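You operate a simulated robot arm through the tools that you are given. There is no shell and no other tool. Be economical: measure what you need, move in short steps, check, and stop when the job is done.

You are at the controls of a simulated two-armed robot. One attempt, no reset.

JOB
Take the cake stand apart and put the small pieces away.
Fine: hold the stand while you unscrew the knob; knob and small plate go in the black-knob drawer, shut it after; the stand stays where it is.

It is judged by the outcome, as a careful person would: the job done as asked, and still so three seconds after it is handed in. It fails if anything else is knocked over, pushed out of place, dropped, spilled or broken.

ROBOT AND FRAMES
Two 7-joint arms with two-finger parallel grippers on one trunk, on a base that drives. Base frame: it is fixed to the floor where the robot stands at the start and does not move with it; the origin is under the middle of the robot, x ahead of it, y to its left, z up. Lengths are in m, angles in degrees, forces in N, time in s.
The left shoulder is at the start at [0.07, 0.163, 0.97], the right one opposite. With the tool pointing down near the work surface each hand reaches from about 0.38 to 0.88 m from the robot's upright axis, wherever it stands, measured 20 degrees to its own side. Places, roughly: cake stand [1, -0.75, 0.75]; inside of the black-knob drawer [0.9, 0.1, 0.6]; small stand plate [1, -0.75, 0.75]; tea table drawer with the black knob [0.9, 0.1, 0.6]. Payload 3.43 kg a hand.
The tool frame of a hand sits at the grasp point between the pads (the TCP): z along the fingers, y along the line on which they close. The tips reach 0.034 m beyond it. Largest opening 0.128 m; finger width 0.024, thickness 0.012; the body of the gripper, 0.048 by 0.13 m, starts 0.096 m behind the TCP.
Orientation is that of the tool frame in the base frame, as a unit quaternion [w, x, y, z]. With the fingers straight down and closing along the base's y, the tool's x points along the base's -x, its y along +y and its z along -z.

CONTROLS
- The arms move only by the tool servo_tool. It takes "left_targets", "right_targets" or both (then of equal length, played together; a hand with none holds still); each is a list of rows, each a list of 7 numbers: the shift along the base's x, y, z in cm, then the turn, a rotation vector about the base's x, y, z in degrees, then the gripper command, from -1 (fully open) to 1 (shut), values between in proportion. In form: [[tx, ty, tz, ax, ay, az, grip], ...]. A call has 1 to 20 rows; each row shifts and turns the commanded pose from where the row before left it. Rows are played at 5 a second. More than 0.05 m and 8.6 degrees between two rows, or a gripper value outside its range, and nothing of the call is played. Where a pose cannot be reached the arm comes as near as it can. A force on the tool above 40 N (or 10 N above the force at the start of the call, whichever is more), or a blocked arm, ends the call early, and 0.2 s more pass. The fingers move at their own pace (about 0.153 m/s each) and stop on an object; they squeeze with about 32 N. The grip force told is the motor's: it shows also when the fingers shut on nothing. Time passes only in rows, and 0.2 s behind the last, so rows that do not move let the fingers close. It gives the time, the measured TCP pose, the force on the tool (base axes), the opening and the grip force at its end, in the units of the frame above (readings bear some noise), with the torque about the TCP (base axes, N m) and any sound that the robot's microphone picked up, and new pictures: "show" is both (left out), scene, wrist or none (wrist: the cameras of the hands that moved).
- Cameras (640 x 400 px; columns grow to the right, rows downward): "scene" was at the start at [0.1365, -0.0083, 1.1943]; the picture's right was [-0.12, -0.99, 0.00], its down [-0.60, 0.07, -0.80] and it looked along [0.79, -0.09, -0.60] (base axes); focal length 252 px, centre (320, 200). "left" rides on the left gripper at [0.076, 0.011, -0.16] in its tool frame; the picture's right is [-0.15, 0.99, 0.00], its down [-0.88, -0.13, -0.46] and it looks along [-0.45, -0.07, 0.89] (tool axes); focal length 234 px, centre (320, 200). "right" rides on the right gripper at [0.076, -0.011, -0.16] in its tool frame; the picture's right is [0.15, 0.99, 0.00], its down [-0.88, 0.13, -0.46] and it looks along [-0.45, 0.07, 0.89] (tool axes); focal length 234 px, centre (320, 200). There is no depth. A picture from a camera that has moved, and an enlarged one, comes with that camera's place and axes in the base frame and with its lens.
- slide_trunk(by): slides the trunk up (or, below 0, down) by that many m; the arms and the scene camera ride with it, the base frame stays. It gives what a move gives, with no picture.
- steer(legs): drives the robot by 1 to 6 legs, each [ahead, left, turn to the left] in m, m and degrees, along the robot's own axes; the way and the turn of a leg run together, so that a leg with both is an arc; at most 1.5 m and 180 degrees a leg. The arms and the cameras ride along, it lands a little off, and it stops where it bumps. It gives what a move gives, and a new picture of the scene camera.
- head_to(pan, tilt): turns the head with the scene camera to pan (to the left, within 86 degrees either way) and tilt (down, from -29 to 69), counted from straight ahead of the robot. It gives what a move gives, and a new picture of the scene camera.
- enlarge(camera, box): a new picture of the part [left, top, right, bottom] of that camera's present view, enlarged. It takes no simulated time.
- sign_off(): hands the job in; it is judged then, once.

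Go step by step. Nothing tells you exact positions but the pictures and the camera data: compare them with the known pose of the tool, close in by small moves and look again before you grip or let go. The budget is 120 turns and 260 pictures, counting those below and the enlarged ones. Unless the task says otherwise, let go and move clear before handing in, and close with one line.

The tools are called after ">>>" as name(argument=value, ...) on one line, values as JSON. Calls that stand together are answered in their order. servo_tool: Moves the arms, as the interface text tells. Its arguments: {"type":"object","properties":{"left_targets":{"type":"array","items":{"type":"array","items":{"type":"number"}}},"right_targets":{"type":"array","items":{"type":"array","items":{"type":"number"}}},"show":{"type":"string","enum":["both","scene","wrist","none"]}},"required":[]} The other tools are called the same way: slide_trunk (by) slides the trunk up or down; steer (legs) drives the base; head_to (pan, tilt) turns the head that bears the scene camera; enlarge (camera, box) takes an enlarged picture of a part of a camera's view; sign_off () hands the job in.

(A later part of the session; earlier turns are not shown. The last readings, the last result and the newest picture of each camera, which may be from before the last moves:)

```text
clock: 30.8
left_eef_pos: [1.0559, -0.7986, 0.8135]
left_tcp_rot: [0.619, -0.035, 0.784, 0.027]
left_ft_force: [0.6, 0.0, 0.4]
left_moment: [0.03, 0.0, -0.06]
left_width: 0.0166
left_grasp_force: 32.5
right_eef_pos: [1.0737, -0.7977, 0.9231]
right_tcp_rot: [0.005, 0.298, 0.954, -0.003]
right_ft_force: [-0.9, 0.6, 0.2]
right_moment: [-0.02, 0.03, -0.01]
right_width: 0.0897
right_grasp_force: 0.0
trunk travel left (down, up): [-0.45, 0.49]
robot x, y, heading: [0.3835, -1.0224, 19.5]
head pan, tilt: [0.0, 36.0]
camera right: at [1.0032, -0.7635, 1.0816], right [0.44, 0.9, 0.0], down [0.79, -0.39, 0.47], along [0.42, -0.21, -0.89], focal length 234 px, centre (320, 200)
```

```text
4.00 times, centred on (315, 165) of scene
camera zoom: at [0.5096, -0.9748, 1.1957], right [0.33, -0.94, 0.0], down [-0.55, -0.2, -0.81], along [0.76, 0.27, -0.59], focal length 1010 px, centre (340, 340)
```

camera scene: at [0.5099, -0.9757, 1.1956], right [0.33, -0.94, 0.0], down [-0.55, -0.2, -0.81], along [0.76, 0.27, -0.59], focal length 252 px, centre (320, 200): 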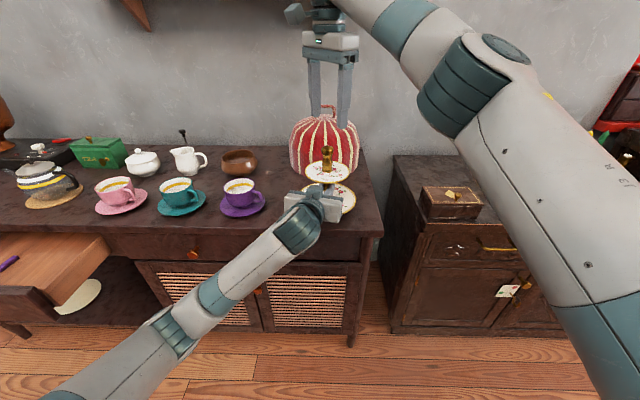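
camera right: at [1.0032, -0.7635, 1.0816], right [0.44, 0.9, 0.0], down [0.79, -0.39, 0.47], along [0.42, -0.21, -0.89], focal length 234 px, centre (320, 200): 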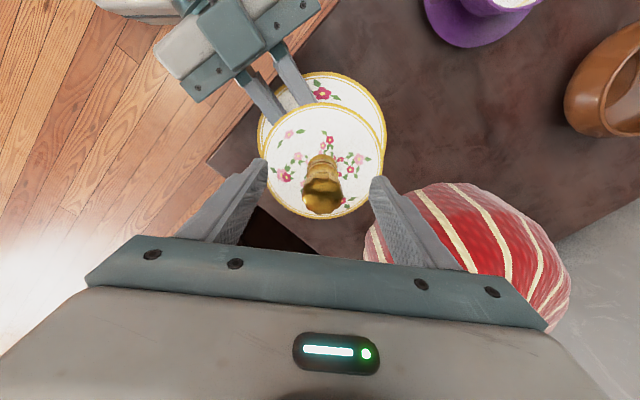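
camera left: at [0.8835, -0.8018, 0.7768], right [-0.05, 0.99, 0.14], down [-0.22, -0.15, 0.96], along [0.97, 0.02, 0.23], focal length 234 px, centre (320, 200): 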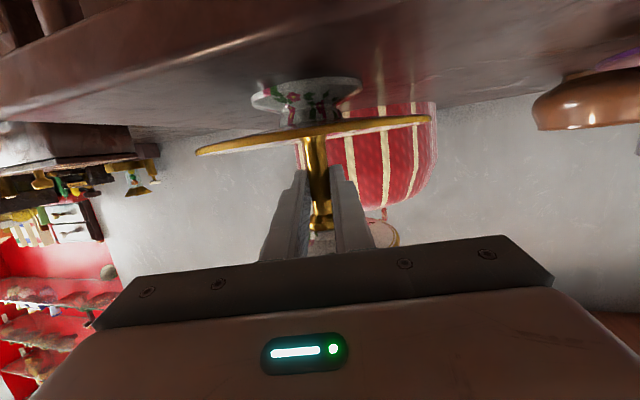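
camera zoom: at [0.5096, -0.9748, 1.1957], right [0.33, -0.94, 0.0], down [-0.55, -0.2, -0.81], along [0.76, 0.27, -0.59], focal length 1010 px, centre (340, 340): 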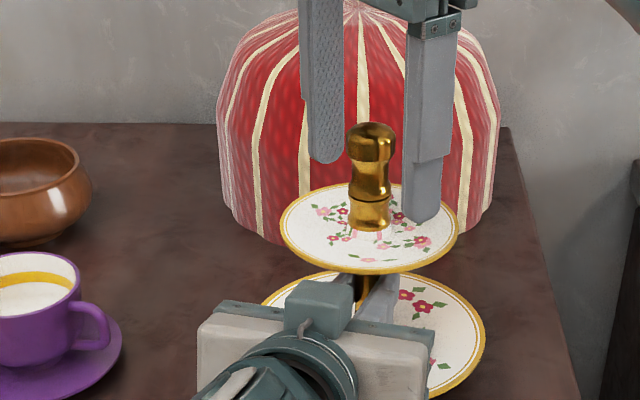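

The fingers straddle the knob with tips just above the seam. I'll close and then turn it a little counter-clockwise to feel it.

>>> servo_tool(right_targets=[[0, 0, 0, 0, 0, 0, 0.1], [0, 0, 0, 0, 0, 0, 0.4], [0, 0, 0, 0, 0, 0, 1], [0, 0, 0, 0, 0, 0, 1], [0, 0, 0, 0, 0, 0, 1]], show="none")

>>> servo_tool(right_targets=[[0, 0, 0, 0, 0, 6, 1], [0, 0, 0, 0, 0, 6, 1], [0, 0, 0, 0, 0, 6, 1]], show="wrist")

>>> enlarge(camera="scene", box=[240, 115, 390, 215])

```text
clock: 31.9
left_eef_pos: [1.0564, -0.7998, 0.8142]
left_tcp_rot: [0.619, -0.033, 0.784, 0.025]
left_ft_force: [-12.1, -7.5, 0.1]
left_moment: [0.29, -0.66, -0.18]
left_width: 0.0171
left_grasp_force: 32.1
right_eef_pos: [1.0738, -0.7979, 0.923]
right_tcp_rot: [0.006, 0.299, 0.954, -0.002]
right_ft_force: [12.0, 7.9, -1.3]
right_moment: [0.32, -0.25, 0.04]
right_width: 0.0293
right_grasp_force: 32.1
trunk travel left (down, up): [-0.45, 0.49]
robot x, y, heading: [0.3811, -1.0214, 19.8]
head pan, tilt: [0.0, 36.0]
```

```text
clock: 32.8
left_eef_pos: [1.0561, -0.7982, 0.8139]
left_tcp_rot: [0.619, -0.035, 0.785, 0.027]
left_ft_force: [-12.3, -5.7, -0.7]
left_moment: [0.13, -0.43, -0.08]
left_width: 0.0168
left_grasp_force: 32.2
right_eef_pos: [1.0735, -0.7977, 0.9221]
right_tcp_rot: [0.007, 0.143, 0.99, -0.002]
right_ft_force: [9.6, 5.6, 1.6]
right_moment: [0.15, -0.27, 0.03]
right_width: 0.0295
right_grasp_force: 32.1
trunk travel left (down, up): [-0.45, 0.49]
robot x, y, heading: [0.3821, -1.0211, 19.8]
head pan, tilt: [0.0, 36.0]
camera right: at [0.9953, -0.7861, 1.0816], right [0.14, 0.99, 0.0], down [0.88, -0.12, 0.47], along [0.46, -0.07, -0.88], focal length 234 px, centre (320, 200)
```

right: 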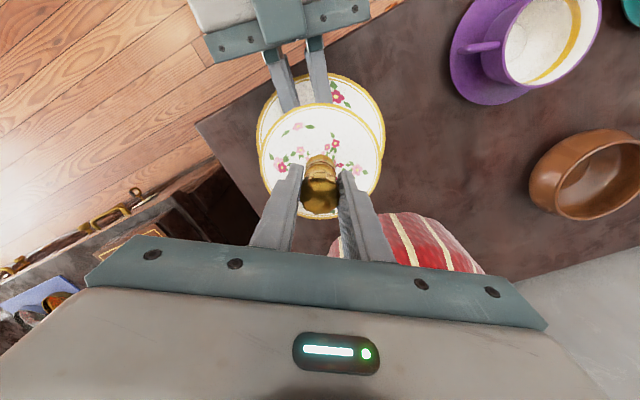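

```text
4.00 times, centred on (315, 165) of scene
camera zoom: at [0.5092, -0.9751, 1.1957], right [0.33, -0.94, 0.0], down [-0.55, -0.2, -0.81], along [0.76, 0.27, -0.59], focal length 1010 px, centre (340, 340)
```

zoom: 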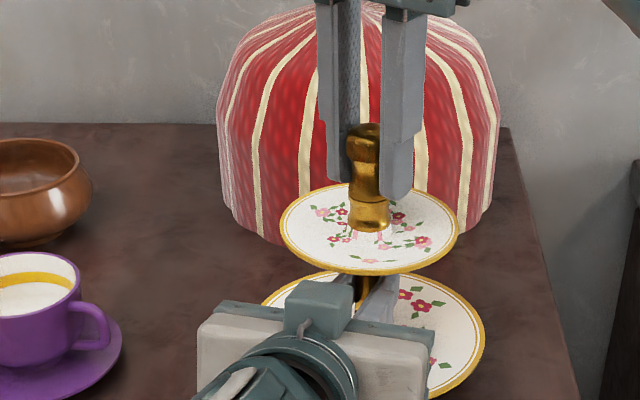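

The knob turns (or slips) with little torque; the side force says its axis is a few mm further in +x+y, so I relieve that while turning on another ~80°.

>>> servo_tool(right_targets=[[0.15, 0.1, 0, 0, 0, 8, 1], [0.1, 0.05, 0, 0, 0, 8, 1], [0, 0, 0, 0, 0, 8, 1], [0, 0, 0, 0, 0, 8, 1], [0, 0, 0, 0, 0, 8, 1], [0, 0, 0, 0, 0, 8, 1], [0, 0, 0, 0, 0, 8, 1], [0, 0, 0, 0, 0, 8, 1], [0, 0, 0, 0, 0, 8, 1], [0, 0, 0, 0, 0, 8, 1]], show="wrist")

>>> enlarge(camera="scene", box=[240, 115, 390, 215])

```text
clock: 35.0
left_eef_pos: [1.0559, -0.7971, 0.815]
left_tcp_rot: [0.618, -0.036, 0.785, 0.028]
left_ft_force: [21.6, 20.3, -1.2]
left_moment: [-0.55, 0.25, 0.2]
left_width: 0.0166
left_grasp_force: 32.0
right_eef_pos: [1.0761, -0.7951, 0.9222]
right_tcp_rot: [0.005, -0.525, 0.851, 0.003]
right_ft_force: [-14.4, -16.3, 19.6]
right_moment: [-0.15, 0.45, -0.03]
right_width: 0.0296
right_grasp_force: 32.3
trunk travel left (down, up): [-0.45, 0.49]
robot x, y, heading: [0.3833, -1.0254, 19.5]
head pan, tilt: [0.0, 36.0]
camera right: at [1.0501, -0.87, 1.0819], right [-0.95, 0.31, 0.0], down [0.27, 0.84, 0.47], along [0.15, 0.44, -0.88], focal length 234 px, centre (320, 200)
```

right: 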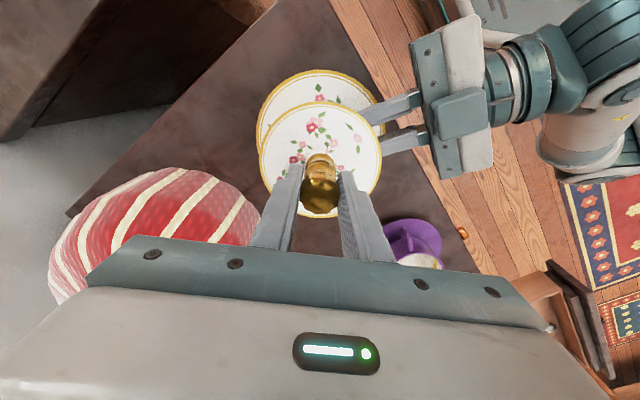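

```text
4.00 times, centred on (315, 165) of scene
camera zoom: at [0.5086, -0.975, 1.1959], right [0.33, -0.94, 0.0], down [-0.55, -0.2, -0.81], along [0.76, 0.27, -0.59], focal length 1010 px, centre (340, 340)
```

zoom: 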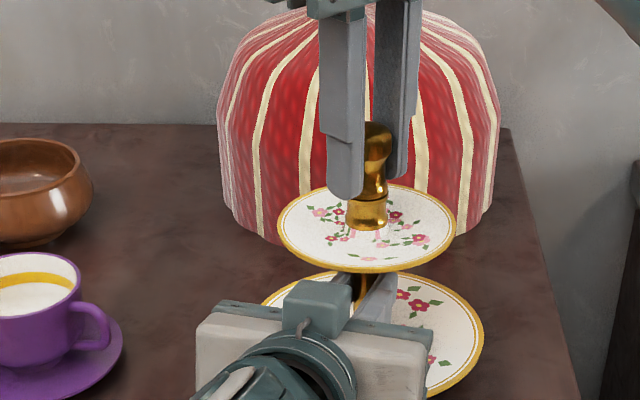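

The upward force (20 N) shows the knob is climbing its thread: it is unscrewing. I'll relieve side and vertical load, then keep turning while rising.

>>> servo_tool(right_targets=[[-0.1, -0.1, 0.15, 0, 0, 0, 1], [0, 0, 0, 0, 0, 0, 1]], show="none")

>>> servo_tool(right_targets=[[0, 0, 0, 0, 0, 8, 1], [0, 0, 0, 0, 0, 8, 1], [0, 0, 0, 0, 0, 8, 1], [0, 0, 0, 0, 0, 8, 1]], show="none")

```text
clock: 35.5
left_eef_pos: [1.056, -0.7988, 0.8136]
left_tcp_rot: [0.619, -0.035, 0.784, 0.027]
left_ft_force: [2.0, 18.3, 0.3]
left_moment: [-0.55, -0.03, 0.41]
left_width: 0.0169
left_grasp_force: 32.2
right_eef_pos: [1.0751, -0.7973, 0.924]
right_tcp_rot: [0.006, -0.525, 0.851, 0.001]
right_ft_force: [-2.4, -13.2, 10.1]
right_moment: [0.03, 0.13, -0.01]
right_width: 0.0293
right_grasp_force: 32.3
trunk travel left (down, up): [-0.45, 0.49]
robot x, y, heading: [0.3796, -1.0238, 19.8]
head pan, tilt: [0.0, 36.0]
```

```text
clock: 36.5
left_eef_pos: [1.0566, -0.7992, 0.815]
left_tcp_rot: [0.619, -0.035, 0.784, 0.027]
left_ft_force: [-10.6, 15.3, 0.7]
left_moment: [-0.7, -0.74, 0.44]
left_width: 0.017
left_grasp_force: 31.1
right_eef_pos: [1.0761, -0.7967, 0.9253]
right_tcp_rot: [-0.004, 0.74, -0.673, -0.003]
right_ft_force: [6.5, -13.4, 9.2]
right_moment: [-0.29, 0.26, -0.02]
right_width: 0.0293
right_grasp_force: 31.7
trunk travel left (down, up): [-0.45, 0.49]
robot x, y, heading: [0.3814, -1.0229, 19.5]
head pan, tilt: [0.0, 36.0]
```

Still climbing. I'll continue another 48° with small relief and a slight rise.

>>> servo_tool(right_targets=[[0.05, -0.1, 0.05, 0, 0, 8, 1], [0, 0, 0.03, 0, 0, 8, 1], [0, 0, 0.03, 0, 0, 8, 1], [0, 0, 0.03, 0, 0, 8, 1], [0, 0, 0.03, 0, 0, 8, 1], [0, 0, 0.03, 0, 0, 8, 1]], show="wrist")

>>> enlarge(camera="scene", box=[280, 125, 376, 185])

```text
clock: 38.0
left_eef_pos: [1.0572, -0.7988, 0.8159]
left_tcp_rot: [0.619, -0.034, 0.785, 0.026]
left_ft_force: [-6.7, 6.6, 2.8]
left_moment: [-0.53, -0.5, 0.28]
left_width: 0.0167
left_grasp_force: 32.4
right_eef_pos: [1.0751, -0.7967, 0.9255]
right_tcp_rot: [-0.003, 0.95, -0.313, -0.006]
right_ft_force: [3.9, -7.5, -0.7]
right_moment: [-0.13, 0.39, -0.02]
right_width: 0.0297
right_grasp_force: 32.0
trunk travel left (down, up): [-0.45, 0.49]
robot x, y, heading: [0.3805, -1.0231, 19.5]
head pan, tilt: [0.0, 36.0]
camera right: at [1.1439, -0.8342, 1.0841], right [-0.47, -0.88, 0.0], down [-0.78, 0.42, 0.47], along [-0.41, 0.22, -0.88], focal length 234 px, centre (320, 200)
```

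right: 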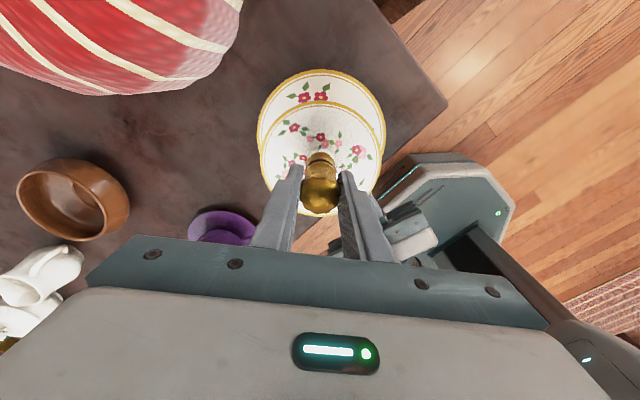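

```text
6.67 times, centred on (328, 155) of scene
camera zoom: at [0.5092, -0.975, 1.1957], right [0.33, -0.94, 0.0], down [-0.55, -0.2, -0.81], along [0.76, 0.27, -0.59], focal length 1682 px, centre (267, 500)
```

zoom: 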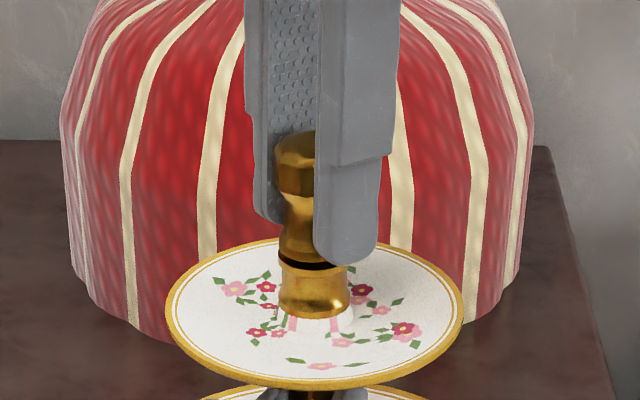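

A dark gap has opened at the seam, so the knob is coming off. I'll keep turning as far as the wrist allows.

>>> servo_tool(right_targets=[[0.03, -0.06, 0.02, 0, 0, 8, 1], [0, 0, 0.02, 0, 0, 8, 1], [0, 0, 0.02, 0, 0, 8, 1], [0, 0, 0.02, 0, 0, 8, 1], [0, 0, 0.02, 0, 0, 8, 1], [0, 0, 0.02, 0, 0, 8, 1]], show="none")

>>> enlarge(camera="scene", box=[280, 125, 376, 185])

```text
clock: 39.4
left_eef_pos: [1.0564, -0.7996, 0.8144]
left_tcp_rot: [0.619, -0.034, 0.784, 0.026]
left_ft_force: [-6.6, -1.7, 6.7]
left_moment: [0.14, -0.7, 0.04]
left_width: 0.0165
left_grasp_force: 32.2
right_eef_pos: [1.0757, -0.797, 0.928]
right_tcp_rot: [-0.001, 0.995, 0.099, -0.006]
right_ft_force: [6.1, 0.5, -8.9]
right_moment: [-0.13, -0.07, 0.03]
right_width: 0.0297
right_grasp_force: 31.3
trunk travel left (down, up): [-0.45, 0.49]
robot x, y, heading: [0.3828, -1.0253, 19.5]
head pan, tilt: [0.0, 36.0]
```

```text
6.67 times, centred on (328, 155) of scene
camera zoom: at [0.5098, -0.9749, 1.1956], right [0.33, -0.94, 0.0], down [-0.55, -0.2, -0.81], along [0.76, 0.27, -0.59], focal length 1682 px, centre (267, 500)
```

zoom: 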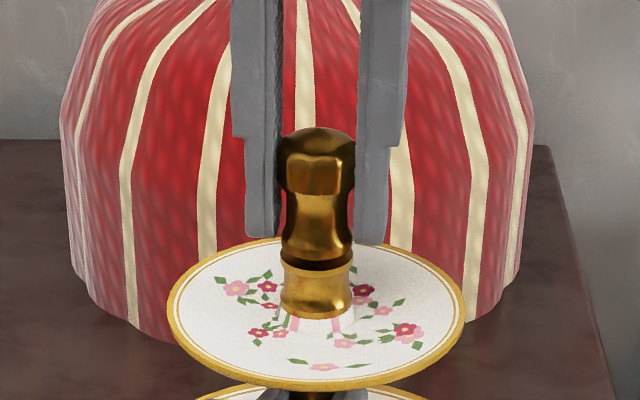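

Now a slight pull of 9 N downward on the hand: I've been rising a bit too fast. I'll keep turning without rise.

>>> servo_tool(right_targets=[[0, 0, -0.05, 0, 0, 8, 1], [0, 0, 0, 0, 0, 8, 1], [0, 0, 0.02, 0, 0, 8, 1], [0, 0, 0, 0, 0, 8, 1], [0, 0, 0.02, 0, 0, 8, 1], [0, 0, 0, 0, 0, 8, 1]], show="none")

>>> enlarge(camera="scene", box=[280, 125, 376, 185])

```text
clock: 40.8
left_eef_pos: [1.0558, -0.7984, 0.8142]
left_tcp_rot: [0.618, -0.035, 0.785, 0.027]
left_ft_force: [-0.9, -3.1, 6.8]
left_moment: [-0.02, 0.2, 0.01]
left_width: 0.0168
left_grasp_force: 32.1
right_eef_pos: [1.0725, -0.7969, 0.93]
right_tcp_rot: [0.002, 0.868, 0.496, -0.003]
right_ft_force: [0.5, 2.0, 0.9]
right_moment: [0.06, -0.06, 0.02]
right_width: 0.0296
right_grasp_force: 32.7
trunk travel left (down, up): [-0.45, 0.49]
robot x, y, heading: [0.3797, -1.0258, 19.1]
head pan, tilt: [0.0, 36.0]
```

```text
6.67 times, centred on (328, 155) of scene
camera zoom: at [0.5084, -0.9754, 1.1959], right [0.33, -0.94, 0.0], down [-0.55, -0.2, -0.81], along [0.76, 0.27, -0.59], focal length 1682 px, centre (267, 500)
```

zoom: 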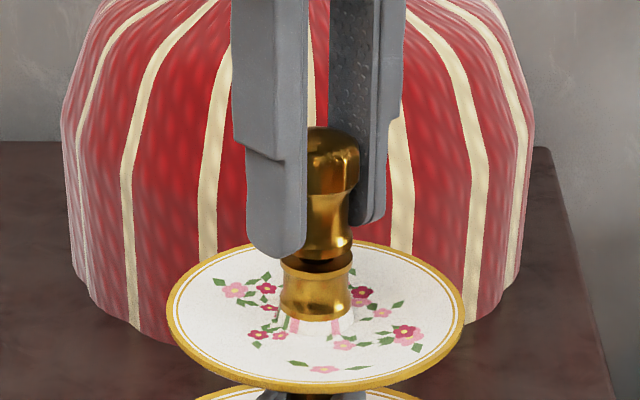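

The gap is now a few mm after about 274°. I'll go on turning another 56°.

>>> servo_tool(right_targets=[[0, 0, 0.03, 0, 0, 8, 1], [0, 0, 0.01, 0, 0, 8, 1], [0, 0, 0.02, 0, 0, 8, 1], [0, 0, 0.01, 0, 0, 8, 1], [0, 0, 0.02, 0, 0, 8, 1], [0, 0, 0.01, 0, 0, 8, 1], [0, 0, 0.02, 0, 0, 8, 1]], show="scene")

>>> enlarge(camera="scene", box=[280, 125, 376, 185])

```text
clock: 42.4
left_eef_pos: [1.0554, -0.7992, 0.8149]
left_tcp_rot: [0.619, -0.034, 0.784, 0.027]
left_ft_force: [-3.7, 0.6, 3.9]
left_moment: [0.01, 0.44, -0.02]
left_width: 0.0167
left_grasp_force: 32.2
right_eef_pos: [1.074, -0.7975, 0.9271]
right_tcp_rot: [0.002, 0.869, 0.495, -0.004]
right_ft_force: [0.3, 0.2, -0.6]
right_moment: [0.01, -0.03, -0.02]
right_width: 0.0293
right_grasp_force: 31.2
right hand out of reach, approached as far as the arm can: row 1, 2, 3, 4, 5, 6, 7
trunk travel left (down, up): [-0.45, 0.49]
robot x, y, heading: [0.3775, -1.024, 19.5]
head pan, tilt: [0.0, 36.0]
camera scene: at [0.5091, -0.9749, 1.1957], right [0.33, -0.94, 0.0], down [-0.55, -0.2, -0.81], along [0.76, 0.27, -0.59], focal length 252 px, centre (320, 200)
```

scene: 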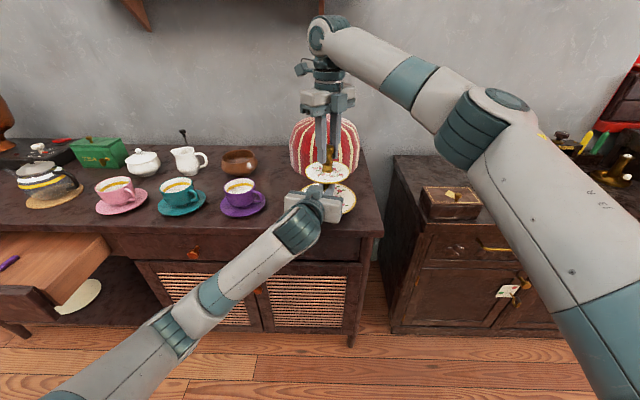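

```text
6.67 times, centred on (328, 155) of scene
camera zoom: at [0.5091, -0.9749, 1.1957], right [0.33, -0.94, 0.0], down [-0.55, -0.2, -0.81], along [0.76, 0.27, -0.59], focal length 1682 px, centre (267, 500)
```

zoom: 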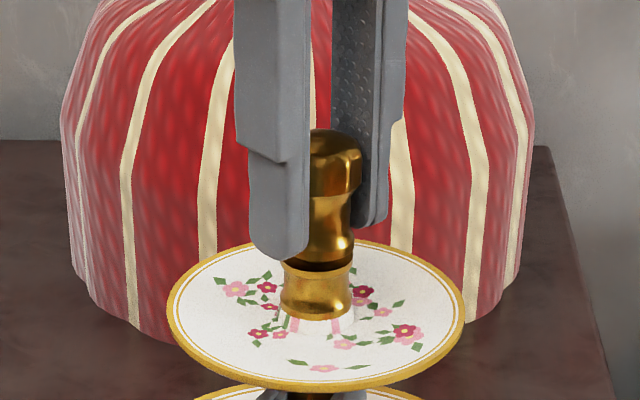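

The wrist is at its end stop. I'll test with a 2 mm lift whether the knob is already free.

>>> servo_tool(right_targets=[[0, 0, 0.2, 0, 0, 0, 1], [0, 0, 0, 0, 0, 0, 1]], show="none")

```text
clock: 43.0
left_eef_pos: [1.0566, -0.7987, 0.8149]
left_tcp_rot: [0.619, -0.034, 0.785, 0.026]
left_ft_force: [-1.8, 0.6, 2.7]
left_moment: [0.06, 0.38, -0.01]
left_width: 0.0168
left_grasp_force: 31.9
right_eef_pos: [1.0745, -0.7981, 0.9257]
right_tcp_rot: [0.002, 0.869, 0.495, -0.004]
right_ft_force: [-0.4, -0.4, 0.5]
right_moment: [0.0, -0.02, -0.01]
right_width: 0.0295
right_grasp_force: 32.2
right hand out of reach, approached as far as the arm can: row 1
trunk travel left (down, up): [-0.45, 0.49]
robot x, y, heading: [0.379, -1.0224, 19.6]
head pan, tilt: [0.0, 36.0]
```

The wound-up command keeps it at the stop. I'll open the fingers slightly and turn back for a second bite.

>>> servo_tool(right_targets=[[0, 0, 0, 0, 0, 0, 0], [0, 0, 0, 0, 0, 0, 0], [0, 0, 0, 0, 0, -8, 0], [0, 0, 0, 0, 0, -8, 0], [0, 0, 0, 0, 0, -8, 0], [0, 0, 0, 0, 0, -8, 0], [0, 0, 0, 0, 0, -8, 0], [0, 0, 0, 0, 0, -8, 0], [0, 0, 0, 0, 0, -8, 0], [0, 0, 0, 0, 0, -8, 0], [0, 0, 0, 0, 0, -8, 0], [0, 0, 0, 0, 0, -8, 0], [0, 0, 0, 0, 0, -8, 0], [0, 0, 0, 0, 0, -8, 0]], show="wrist")

>>> enlarge(camera="scene", box=[280, 125, 376, 185])

```text
clock: 46.0
left_eef_pos: [1.0575, -0.7989, 0.8148]
left_tcp_rot: [0.619, -0.035, 0.784, 0.027]
left_ft_force: [-0.6, -0.8, 1.9]
left_moment: [0.01, 0.22, 0.06]
left_width: 0.0165
left_grasp_force: 31.8
right_eef_pos: [1.0739, -0.7985, 0.9272]
right_tcp_rot: [-0.002, 0.949, -0.316, -0.004]
right_ft_force: [-0.2, 0.9, 0.9]
right_moment: [0.0, 0.01, -0.03]
right_width: 0.0639
right_grasp_force: 0.0
trunk travel left (down, up): [-0.45, 0.49]
robot x, y, heading: [0.3798, -1.0255, 19.5]
head pan, tilt: [0.0, 36.0]
camera right: at [1.1428, -0.8368, 1.0851], right [-0.48, -0.88, 0.0], down [-0.78, 0.42, 0.47], along [-0.41, 0.22, -0.89], focal length 234 px, centre (320, 200)
```

right: 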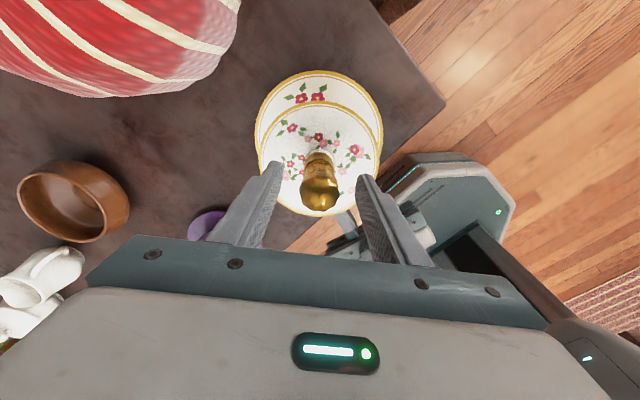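

```text
6.67 times, centred on (328, 155) of scene
camera zoom: at [0.5095, -0.975, 1.1957], right [0.33, -0.94, 0.0], down [-0.55, -0.2, -0.81], along [0.76, 0.27, -0.59], focal length 1682 px, centre (267, 500)
```

zoom: 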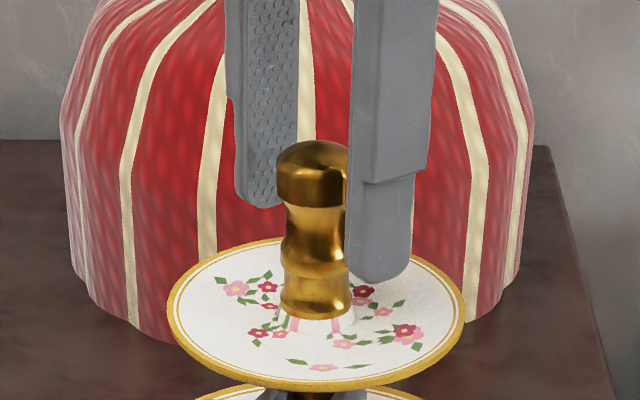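

Once released, the knob sank back and closed the gap, which suggests it's free of the thread already. I'll turn the hand back further for wrist range, regrip and test-lift.

>>> servo_tool(right_targets=[[0, 0.1, 0, 0, 0, -8, 0], [0, 0, 0, 0, 0, -8, 0], [0, 0, 0, 0, 0, -8, 0], [0, 0, 0, 0, 0, -8, 0], [0, 0, 0, 0, 0, -8, 0], [0, 0, -0.4, 0, 0, -8, 0], [0, 0, 0, 0, 0, -8, 0], [0, 0, 0, 0, 0, -8, 0], [0, 0, 0, 0, 0, -8, 0], [0, 0, 0, 0, 0, -8, 0], [0, 0, 0, 0, 0, -8, 0], [0, 0, 0, 0, 0, -8, 0], [0, 0, 0, 0, 0, 0, 0.4], [0, 0, 0, 0, 0, 0, 1], [0, 0, 0, 0, 0, 0, 1], [0, 0, 0, 0, 0, 0, 1]], show="none")

>>> servo_tool(right_targets=[[0, 0, 0.2, 0, 0, 0, 1], [0, 0, 0.2, 0, 0, 0, 1], [0, 0, 0, 0, 0, 0, 1]], show="none")

>>> enlarge(camera="scene", box=[280, 125, 376, 185])

```text
clock: 49.4
left_eef_pos: [1.0568, -0.7986, 0.8139]
left_tcp_rot: [0.619, -0.034, 0.784, 0.027]
left_ft_force: [1.2, -0.9, 1.5]
left_moment: [-0.03, 0.17, 0.05]
left_width: 0.0168
left_grasp_force: 32.4
right_eef_pos: [1.0739, -0.7979, 0.922]
right_tcp_rot: [0.005, -0.401, 0.916, 0.003]
right_ft_force: [-0.7, -0.6, -0.4]
right_moment: [0.01, 0.0, 0.04]
right_width: 0.0295
right_grasp_force: 32.1
trunk travel left (down, up): [-0.45, 0.49]
robot x, y, heading: [0.3777, -1.0207, 19.4]
head pan, tilt: [0.0, 36.0]
```

```text
clock: 50.1
left_eef_pos: [1.0579, -0.799, 0.8148]
left_tcp_rot: [0.619, -0.035, 0.784, 0.027]
left_ft_force: [-1.4, -0.5, 0.6]
left_moment: [0.01, 0.16, 0.03]
left_width: 0.0167
left_grasp_force: 31.9
right_eef_pos: [1.0743, -0.7971, 0.926]
right_tcp_rot: [0.005, -0.401, 0.916, 0.002]
right_ft_force: [0.6, 0.1, 0.4]
right_moment: [0.0, 0.02, -0.02]
right_width: 0.0292
right_grasp_force: 32.1
trunk travel left (down, up): [-0.45, 0.49]
robot x, y, heading: [0.3805, -1.0242, 19.7]
head pan, tilt: [0.0, 36.0]
```

```text
6.67 times, centred on (328, 155) of scene
camera zoom: at [0.5096, -0.975, 1.1957], right [0.33, -0.94, 0.0], down [-0.55, -0.2, -0.81], along [0.76, 0.27, -0.59], focal length 1682 px, centre (267, 500)
```

zoom: 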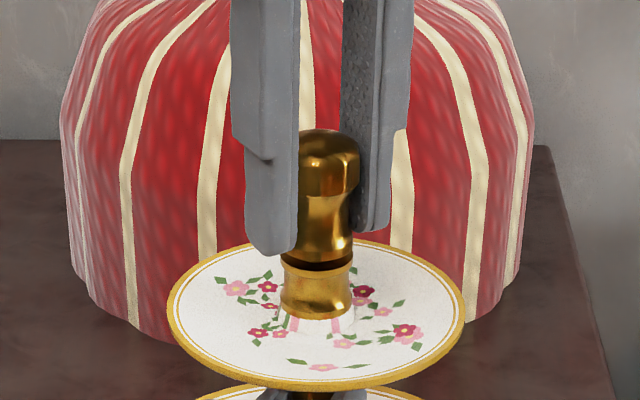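

It lifts with no resistance: the knob is free. I'll raise it clear, watching the force.

>>> servo_tool(right_targets=[[0, 0, 0.5, 0, 0, 0, 1], [0, 0, 1, 0, 0, 0, 1], [0, 0, 2, 0, 0, 0, 1], [0, 0, 3, 0, 0, 0, 1], [0, 0, 3, 0, 0, 0, 1], [0, 0, 0, 0, 0, 0, 1]], show="none")

>>> enlarge(camera="scene", box=[240, 105, 400, 205])

```text
clock: 51.5
left_eef_pos: [1.0565, -0.7984, 0.8134]
left_tcp_rot: [0.618, -0.035, 0.785, 0.027]
left_ft_force: [0.4, -0.9, 0.3]
left_moment: [0.0, 0.17, 0.02]
left_width: 0.0168
left_grasp_force: 32.0
right_eef_pos: [1.077, -0.796, 1.0198]
right_tcp_rot: [0.005, -0.402, 0.916, 0.002]
right_ft_force: [-0.3, 0.3, -0.8]
right_moment: [-0.02, 0.02, -0.01]
right_width: 0.0293
right_grasp_force: 32.0
trunk travel left (down, up): [-0.45, 0.49]
robot x, y, heading: [0.3781, -1.021, 19.5]
head pan, tilt: [0.0, 36.0]
```

```text
4.00 times, centred on (320, 155) of scene
camera zoom: at [0.5096, -0.975, 1.1956], right [0.33, -0.94, 0.0], down [-0.55, -0.2, -0.81], along [0.76, 0.27, -0.59], focal length 1010 px, centre (320, 380)
```

zoom: 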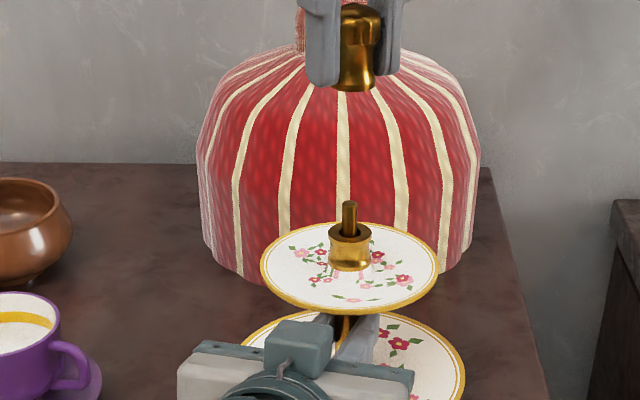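

The knob is off; a rod and a collar on the small plate remain. I'll move the right hand with the knob aside to the right, and back the left hand out from the post.

>>> servo_tool(right_targets=[[-0.4, -4, 0.5, 0, 0, -4, 1], [-0.4, -4, 0, 0, 0, -4, 1], [-0.4, -4, 0, 0, 0, -4, 1], [-0.4, -4, 0, 0, 0, -4, 1], [-0.4, -4, 0, 0, 0, -4, 1], [-0.4, -4, 0, 0, 0, -4, 1], [-0.4, -4, 0, 0, 0, -4, 1], [-0.4, -4, 0, 0, 0, 0, 1]], left_targets=[[0, 0, 0, 0, 0, 0, 0.6], [0, 0, 0, 0, 0, 0, 0.2], [0, 0, 0, 0, 0, 0, -0.3], [-2.5, -0.2, 0.6, 0, 0, 0, -0.3], [-4, -0.34, 1, 0, 0, 0, -0.3], [-4, -0.34, 1, 0, 0, 0, -0.3], [-4, -0.34, 1, 0, 0, 0, -0.3], [-3, -0.26, 1, 0, 0, 0, -0.3]])

```text
clock: 53.4
left_eef_pos: [0.8931, -0.8136, 0.8543]
left_tcp_rot: [0.618, -0.034, 0.785, 0.027]
left_ft_force: [-0.3, -0.4, 0.3]
left_moment: [0.03, 0.05, 0.0]
left_width: 0.0829
left_grasp_force: 0.1
left hand out of reach, approached as far as the arm can: row 8
right_eef_pos: [1.0417, -1.1182, 1.0264]
right_tcp_rot: [0.005, -0.168, 0.986, 0.001]
right_ft_force: [-0.2, 0.2, -0.4]
right_moment: [0.02, 0.0, 0.01]
right_width: 0.0293
right_grasp_force: 32.1
trunk travel left (down, up): [-0.45, 0.49]
robot x, y, heading: [0.3771, -1.0215, 19.4]
head pan, tilt: [0.0, 36.0]
camera scene: at [0.5093, -0.9762, 1.1958], right [0.33, -0.94, 0.0], down [-0.55, -0.2, -0.81], along [0.76, 0.27, -0.59], focal length 252 px, centre (320, 200)
camera right: at [0.9725, -1.1545, 1.1847], right [-0.46, 0.89, 0.0], down [0.78, 0.41, 0.47], along [0.41, 0.21, -0.89], focal length 234 px, centre (320, 200)
camera left: at [0.7208, -0.8169, 0.8176], right [-0.05, 0.99, 0.14], down [-0.22, -0.15, 0.96], along [0.97, 0.02, 0.23], focal length 234 px, centre (320, 200)
```

scene: 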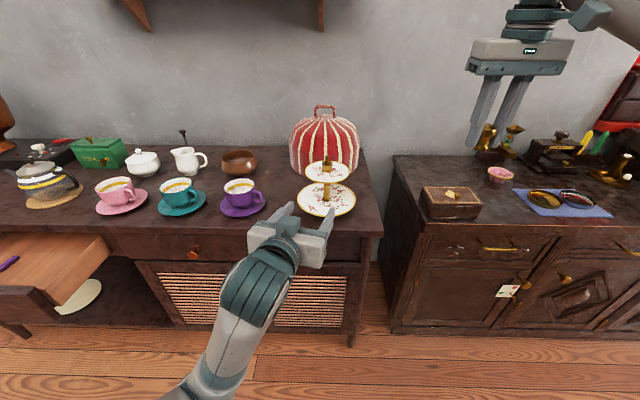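
right: 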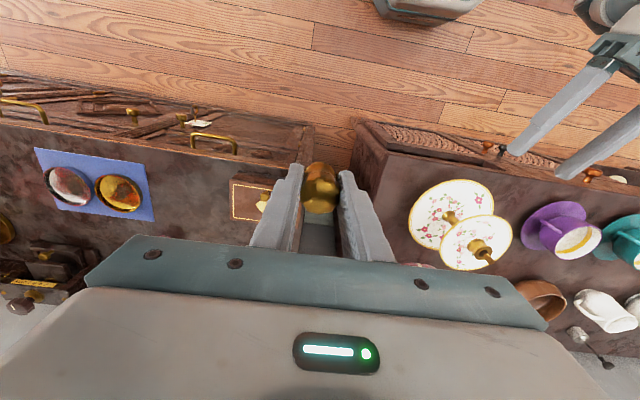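
left: 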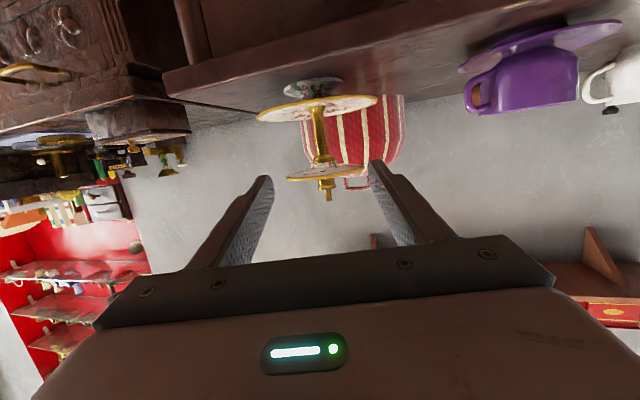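

Both are clear. I'll raise the left hand, pitch it back to pointing down and bring it over the plate's collar.

>>> servo_tool(left_targets=[[0, 0, 3.5, 0, 0, 0, -0.3], [0, 0, 4, -0.74, 8.47, 0, -0.3], [0, 0, 4, -0.74, 8.47, 0, -0.3], [0, 0.2, 3, -0.74, 8.47, 0, -0.3], [1, 0.2, 0, -0.74, 8.47, 0, -0.3], [2, 0.2, 0, -0.74, 8.47, 0, -0.3], [3, 0.2, 0, -0.74, 8.47, 0, -0.3], [3, 0.2, 0, -0.74, 8.47, 0, -0.3], [3, 0.2, 0, -0.74, 8.47, 0, -0.3], [3, 0.2, 0, -0.74, 8.47, 0, -0.3], [2.7, 0.2, 0, 0, 0, 0, -0.3], [0, 0, 0, 0, 0, 0, -0.3]], show="wrist")

```text
clock: 55.9
left_eef_pos: [1.117, -0.8144, 0.8917]
left_tcp_rot: [0.005, -0.045, 0.999, 0.002]
left_ft_force: [-5.5, 1.6, 25.9]
left_moment: [0.16, -0.1, 0.07]
left_width: 0.0829
left_grasp_force: 0.0
left hand out of reach, approached as far as the arm can: row 1, 3, 4, 5, 6, 9, 10, 11
right_eef_pos: [1.0415, -1.1163, 1.0267]
right_tcp_rot: [0.005, -0.168, 0.986, 0.001]
right_ft_force: [0.5, -0.2, 0.1]
right_moment: [-0.02, 0.05, 0.01]
right_width: 0.0293
right_grasp_force: 31.9
trunk travel left (down, up): [-0.45, 0.49]
robot x, y, heading: [0.3839, -1.0197, 19.4]
head pan, tilt: [0.0, 36.0]
stopped in row 12 (left hand): the force on the tool passed its limit at 42 N (the readings are from after the stop); the commanded pose is now the measured one
camera left: at [1.038, -0.8098, 1.0505], right [0.06, 1.0, 0.0], down [0.88, -0.05, 0.47], along [0.46, -0.02, -0.89], focal length 234 px, centre (320, 200)
```

left: 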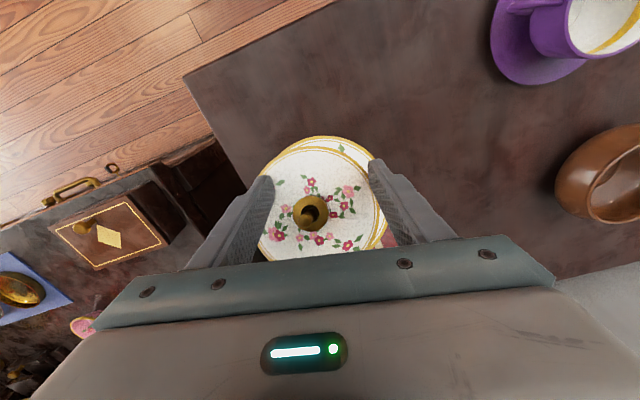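

The arm clipped my path and came down onto the small plate: 26 N is pressing up. I'll lift off at once and inspect.

>>> servo_tool(left_targets=[[0, 0, 1, 0, 0, 0, -0.3], [0, 0, 3, 0, 0, 0, -0.3], [0, 0, 4, 0, 0, 0, -0.3]], show="both")

>>> enlarge(camera="scene", box=[240, 115, 400, 215])

```text
clock: 56.7
left_eef_pos: [1.1009, -0.8168, 0.9504]
left_tcp_rot: [0.0, -0.044, 0.999, 0.0]
left_ft_force: [0.5, -0.6, 0.2]
left_moment: [0.02, 0.04, 0.03]
left_width: 0.0831
left_grasp_force: 0.0
left hand out of reach, approached as far as the arm can: row 2, 3
right_eef_pos: [1.0433, -1.1152, 1.0256]
right_tcp_rot: [0.005, -0.168, 0.986, 0.001]
right_ft_force: [-0.1, 0.3, -0.3]
right_moment: [0.01, 0.03, -0.01]
right_width: 0.0293
right_grasp_force: 31.6
trunk travel left (down, up): [-0.45, 0.49]
robot x, y, heading: [0.3812, -1.0223, 19.6]
head pan, tilt: [0.0, 36.0]
camera scene: at [0.5099, -0.9748, 1.1954], right [0.33, -0.94, 0.0], down [-0.55, -0.2, -0.81], along [0.76, 0.27, -0.59], focal length 252 px, centre (320, 200)
camera left: at [1.0243, -0.8109, 1.1089], right [0.06, 1.0, 0.0], down [0.89, -0.05, 0.46], along [0.46, -0.03, -0.89], focal length 234 px, centre (320, 200)
```

scene: 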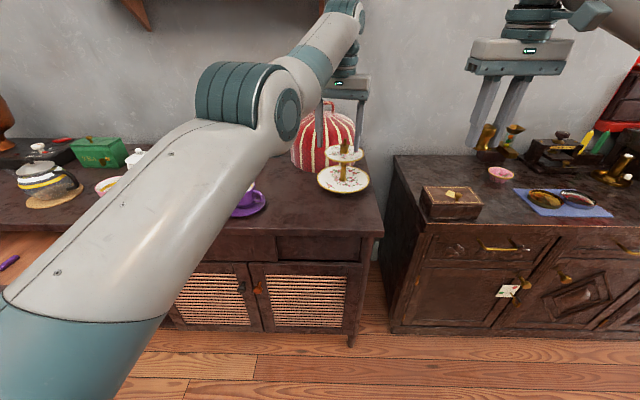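
left: 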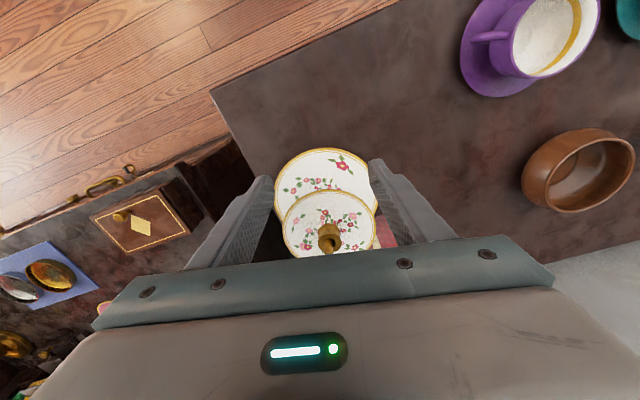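

```text
4.00 times, centred on (320, 165) of scene
camera zoom: at [0.5099, -0.9748, 1.1954], right [0.33, -0.94, 0.0], down [-0.55, -0.2, -0.81], along [0.76, 0.27, -0.59], focal length 1010 px, centre (320, 340)
```

zoom: 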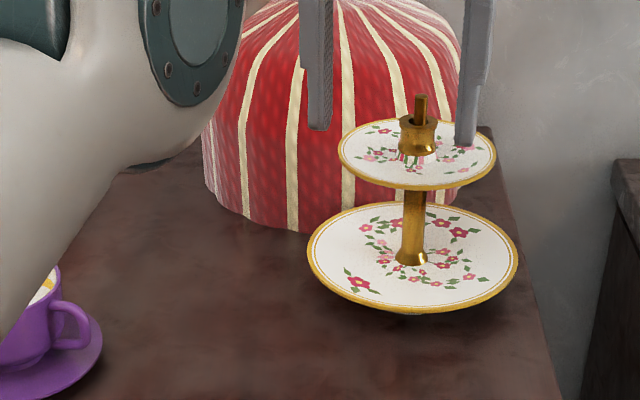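

My hand dragged the stand back by about 12 cm (its base now reads [1.19, -0.81] instead of [1.07, -0.80]); it is upright and everything else looks untouched. I must bring it back by the post. First I raise the trunk for height range.

>>> slide_trunk(by=0.12)

>>> servo_tool(left_targets=[[0, 0, 0, 0, 0, 0, -0.3], [-3, 0, 0, 0, 0, 0, -0.3], [-4, 0, 0, 0, 0, 0, -0.3], [-4, 0, 0, 0, 0, 0, -0.3], [-4, 0, 0, 0, 0, 0, -0.3], [-4, 0, 0, 0, 0, 0, -0.3]])

```text
clock: 58.2
left_eef_pos: [1.1018, -0.8166, 1.0704]
left_tcp_rot: [0.001, -0.045, 0.999, 0.0]
left_ft_force: [-0.1, -0.8, 0.7]
left_moment: [0.0, -0.01, 0.01]
left_width: 0.0831
left_grasp_force: 0.1
right_eef_pos: [1.0423, -1.116, 1.1451]
right_tcp_rot: [0.005, -0.168, 0.986, 0.001]
right_ft_force: [0.6, 0.3, -1.1]
right_moment: [0.04, 0.01, -0.01]
right_width: 0.0291
right_grasp_force: 32.1
trunk travel left (down, up): [-0.57, 0.37]
robot x, y, heading: [0.381, -1.0206, 19.9]
head pan, tilt: [0.0, 36.0]
```

```text
clock: 59.6
left_eef_pos: [1.0803, -0.8234, 1.124]
left_tcp_rot: [0.0, -0.045, 0.999, 0.0]
left_ft_force: [-0.3, 0.1, -0.1]
left_moment: [-0.02, -0.02, 0.01]
left_width: 0.0829
left_grasp_force: 0.0
left hand out of reach, approached as far as the arm can: row 2, 3, 4, 5, 6
right_eef_pos: [1.0429, -1.1162, 1.1459]
right_tcp_rot: [0.005, -0.168, 0.986, 0.001]
right_ft_force: [0.1, 0.2, -0.5]
right_moment: [-0.03, -0.02, 0.01]
right_width: 0.0297
right_grasp_force: 32.3
trunk travel left (down, up): [-0.57, 0.37]
robot x, y, heading: [0.3779, -1.0257, 19.6]
head pan, tilt: [0.0, 36.0]
camera scene: at [0.5092, -0.9749, 1.3157], right [0.33, -0.94, 0.0], down [-0.55, -0.2, -0.81], along [0.76, 0.27, -0.59], focal length 252 px, centre (320, 200)
camera left: at [1.0039, -0.819, 1.2827], right [0.06, 1.0, 0.0], down [0.89, -0.05, 0.46], along [0.45, -0.03, -0.89], focal length 234 px, centre (320, 200)
```

scene: 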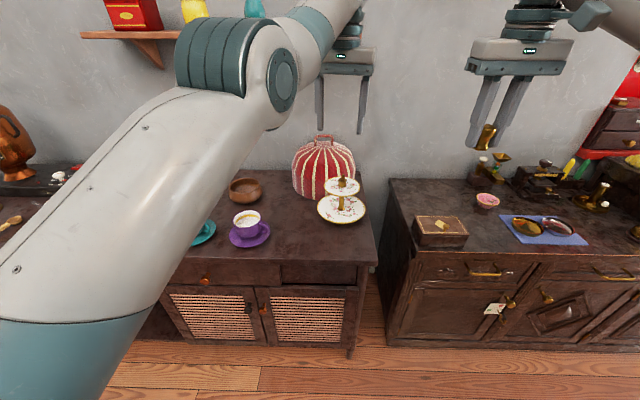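
left: 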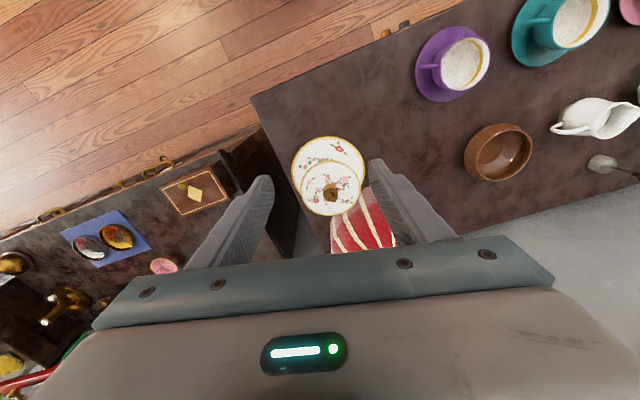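

The left arm seems near a joint limit there. I'll bring it left and un-yaw it towards its comfortable starting zone, high above the table.

>>> servo_tool(left_targets=[[0, 3, 0, 0, 0, 7, -0.3], [0, 4, 0, 0, 0, 7.5, -0.3], [0, 4, 0, 0, 0, 0, -0.3], [0, 4, 0, 0, 0, 0, -0.3], [0, 4, 0, 0, 0, 0, -0.3], [0, 4, 0, 0, 0, 0, -0.3]], show="scene")

```text
clock: 61.0
left_eef_pos: [1.0627, -0.5937, 1.1219]
left_tcp_rot: [0.001, -0.171, 0.985, 0.0]
left_ft_force: [0.2, 0.1, 0.0]
left_moment: [-0.02, 0.01, 0.02]
left_width: 0.0833
left_grasp_force: 0.0
left hand out of reach, approached as far as the arm can: row 4, 5, 6
right_eef_pos: [1.0435, -1.1144, 1.145]
right_tcp_rot: [0.004, -0.168, 0.986, 0.0]
right_ft_force: [0.0, 0.6, 0.4]
right_moment: [-0.05, 0.01, 0.02]
right_width: 0.0295
right_grasp_force: 32.1
trunk travel left (down, up): [-0.57, 0.37]
robot x, y, heading: [0.377, -1.0211, 20.0]
head pan, tilt: [0.0, 36.0]
camera scene: at [0.5096, -0.9731, 1.3155], right [0.33, -0.94, 0.0], down [-0.55, -0.2, -0.81], along [0.76, 0.27, -0.59], focal length 252 px, centre (320, 200)
```

scene: 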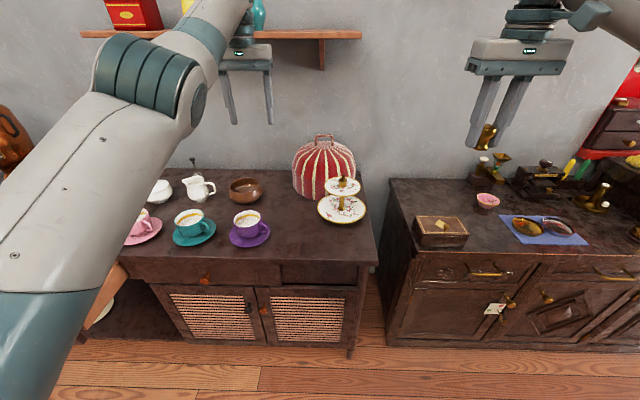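

>>> servo_tool(left_targets=[[-2, 1, -2, 0, 0, 0, -0.3], [-3, 1, -2, 0, 0, 0, -0.3], [-3, 1, -2, 0, 0, 0, -0.3], [-3, 1, -2, 0, 0, 0, -0.3], [-3, 1, 0, 0, 0, 0, -0.3]], show="scene")

```text
clock: 62.2
left_eef_pos: [1.0464, -0.507, 1.0841]
left_tcp_rot: [0.001, -0.171, 0.985, 0.0]
left_ft_force: [-0.1, -0.7, 0.3]
left_moment: [0.01, -0.03, 0.02]
left_width: 0.0829
left_grasp_force: 0.1
left hand out of reach, approached as far as the arm can: row 1, 2, 3, 4, 5
right_eef_pos: [1.0424, -1.1159, 1.1459]
right_tcp_rot: [0.006, -0.168, 0.986, 0.0]
right_ft_force: [0.3, -0.2, -0.4]
right_moment: [0.0, -0.01, 0.01]
right_width: 0.0294
right_grasp_force: 31.8
trunk travel left (down, up): [-0.57, 0.37]
robot x, y, heading: [0.3838, -1.0197, 19.7]
head pan, tilt: [0.0, 36.0]
camera scene: at [0.5084, -0.9744, 1.3157], right [0.33, -0.94, 0.0], down [-0.55, -0.2, -0.81], along [0.76, 0.27, -0.59], focal length 252 px, centre (320, 200)
```

scene: 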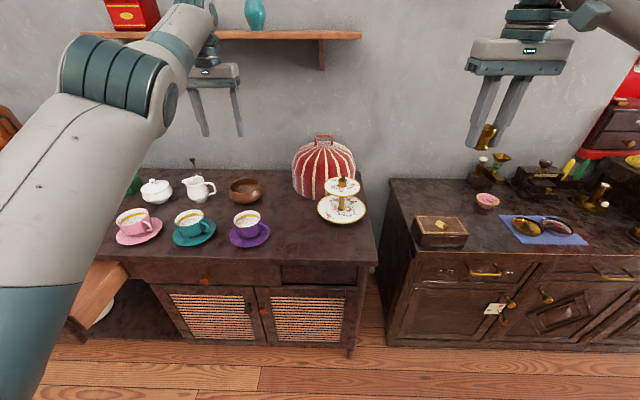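

The wrist is probably over-bent in this elbow-up posture; pitching the fingers forward (which I need anyway) should free it. I'll do that here, high above the cups.

>>> servo_tool(left_targets=[[0, 0, 0, 2.9, -7.96, 0, -0.3], [0, 0, 0, 2.9, -7.96, 0, -0.3], [0, 0, 0, 2.9, -7.96, 0, -0.3], [0, 0, 0, 2.9, -7.96, 0, -0.3], [0, 0, 0, 2.9, -7.96, 0, -0.3]], show="scene")

```text
clock: 63.4
left_eef_pos: [1.197, -0.4456, 1.1344]
left_tcp_rot: [0.356, -0.159, 0.918, 0.065]
left_ft_force: [0.2, -0.7, -0.7]
left_moment: [-0.01, -0.02, 0.01]
left_width: 0.0831
left_grasp_force: 0.1
left hand out of reach, approached as far as the arm can: row 1, 2, 3, 4, 5
right_eef_pos: [1.043, -1.1158, 1.1454]
right_tcp_rot: [0.005, -0.168, 0.986, 0.0]
right_ft_force: [0.8, -0.6, -0.2]
right_moment: [-0.02, 0.07, -0.03]
right_width: 0.0295
right_grasp_force: 31.6
trunk travel left (down, up): [-0.57, 0.37]
robot x, y, heading: [0.3773, -1.0228, 19.4]
head pan, tilt: [0.0, 36.0]
camera scene: at [0.51, -0.9745, 1.3156], right [0.33, -0.94, 0.0], down [-0.55, -0.2, -0.81], along [0.76, 0.27, -0.59], focal length 252 px, centre (320, 200)
```

scene: 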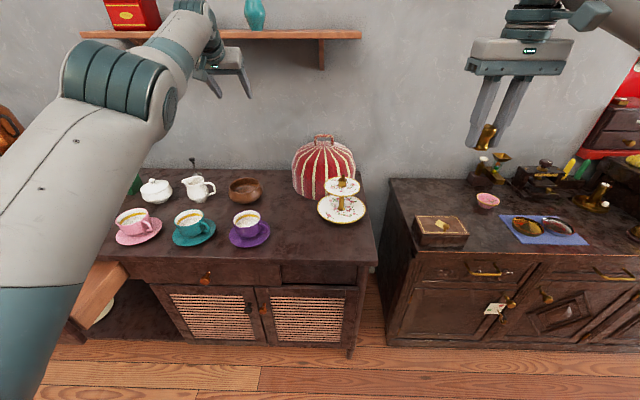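

The tool turns but the arm doesn't retract. I'll look at the left arm's posture.

>>> head_to(pan=45, tilt=25)

```text
clock: 64.5
left_eef_pos: [1.1963, -0.4468, 1.1341]
left_tcp_rot: [0.355, -0.159, 0.919, 0.064]
left_ft_force: [0.2, 0.0, -0.1]
left_moment: [-0.02, 0.01, -0.03]
left_width: 0.083
left_grasp_force: 0.1
right_eef_pos: [1.0427, -1.116, 1.1454]
right_tcp_rot: [0.005, -0.167, 0.986, 0.001]
right_ft_force: [0.0, 0.0, -0.7]
right_moment: [-0.01, -0.01, 0.0]
right_width: 0.029
right_grasp_force: 32.5
trunk travel left (down, up): [-0.57, 0.37]
robot x, y, heading: [0.3823, -1.0202, 19.4]
head pan, tilt: [45.0, 25.0]
camera scene: at [0.4666, -0.9209, 1.3329], right [0.9, -0.43, 0.0], down [-0.18, -0.38, -0.91], along [0.39, 0.82, -0.42], focal length 252 px, centre (320, 200)
```

scene: 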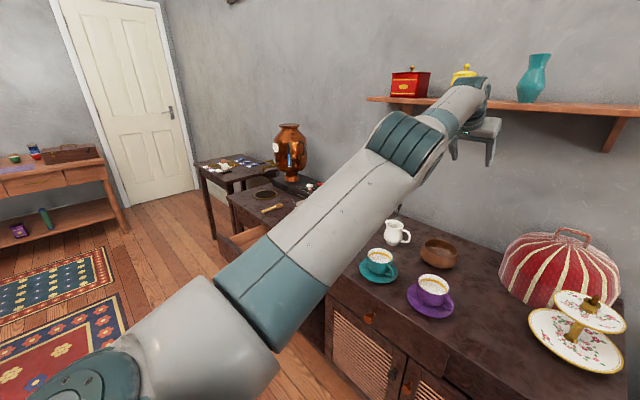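

The arm is stretched straight, elbow against its limit, since the wrist couldn't bend the tool down in this posture. Pitching on towards horizontal should let the elbow fold again; the space up here is free.

>>> servo_tool(left_targets=[[0, 0, 0, 2.9, -7.96, 0, -0.3], [0, 0, 0, 2.9, -7.96, 0, -0.3], [0, 0, 0, 2.9, -7.96, 0, -0.3], [0, 0, 0, 2.9, -7.96, 0, -0.3], [0, 0, 0, 0, 0, 0, -0.3]], show="scene")

```text
clock: 65.7
left_eef_pos: [1.2811, -0.4121, 1.1573]
left_tcp_rot: [0.608, -0.135, 0.774, 0.11]
left_ft_force: [0.0, -0.1, 0.6]
left_moment: [-0.01, 0.03, 0.01]
left_width: 0.0832
left_grasp_force: 0.1
left hand out of reach, approached as far as the arm can: row 1, 2, 3, 4
right_eef_pos: [1.0421, -1.1159, 1.1461]
right_tcp_rot: [0.005, -0.167, 0.986, 0.001]
right_ft_force: [0.1, 0.2, -1.0]
right_moment: [-0.02, -0.02, 0.02]
right_width: 0.0294
right_grasp_force: 32.1
trunk travel left (down, up): [-0.57, 0.37]
robot x, y, heading: [0.3827, -1.0269, 19.8]
head pan, tilt: [45.0, 25.0]
camera scene: at [0.4659, -0.9213, 1.3331], right [0.9, -0.43, 0.0], down [-0.18, -0.38, -0.91], along [0.39, 0.82, -0.42], focal length 252 px, centre (320, 200)
```

scene: 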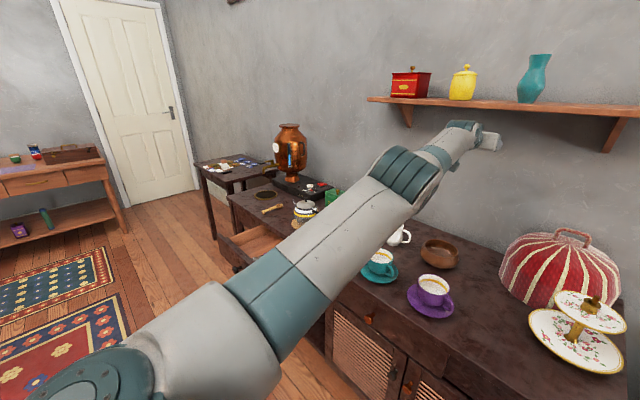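

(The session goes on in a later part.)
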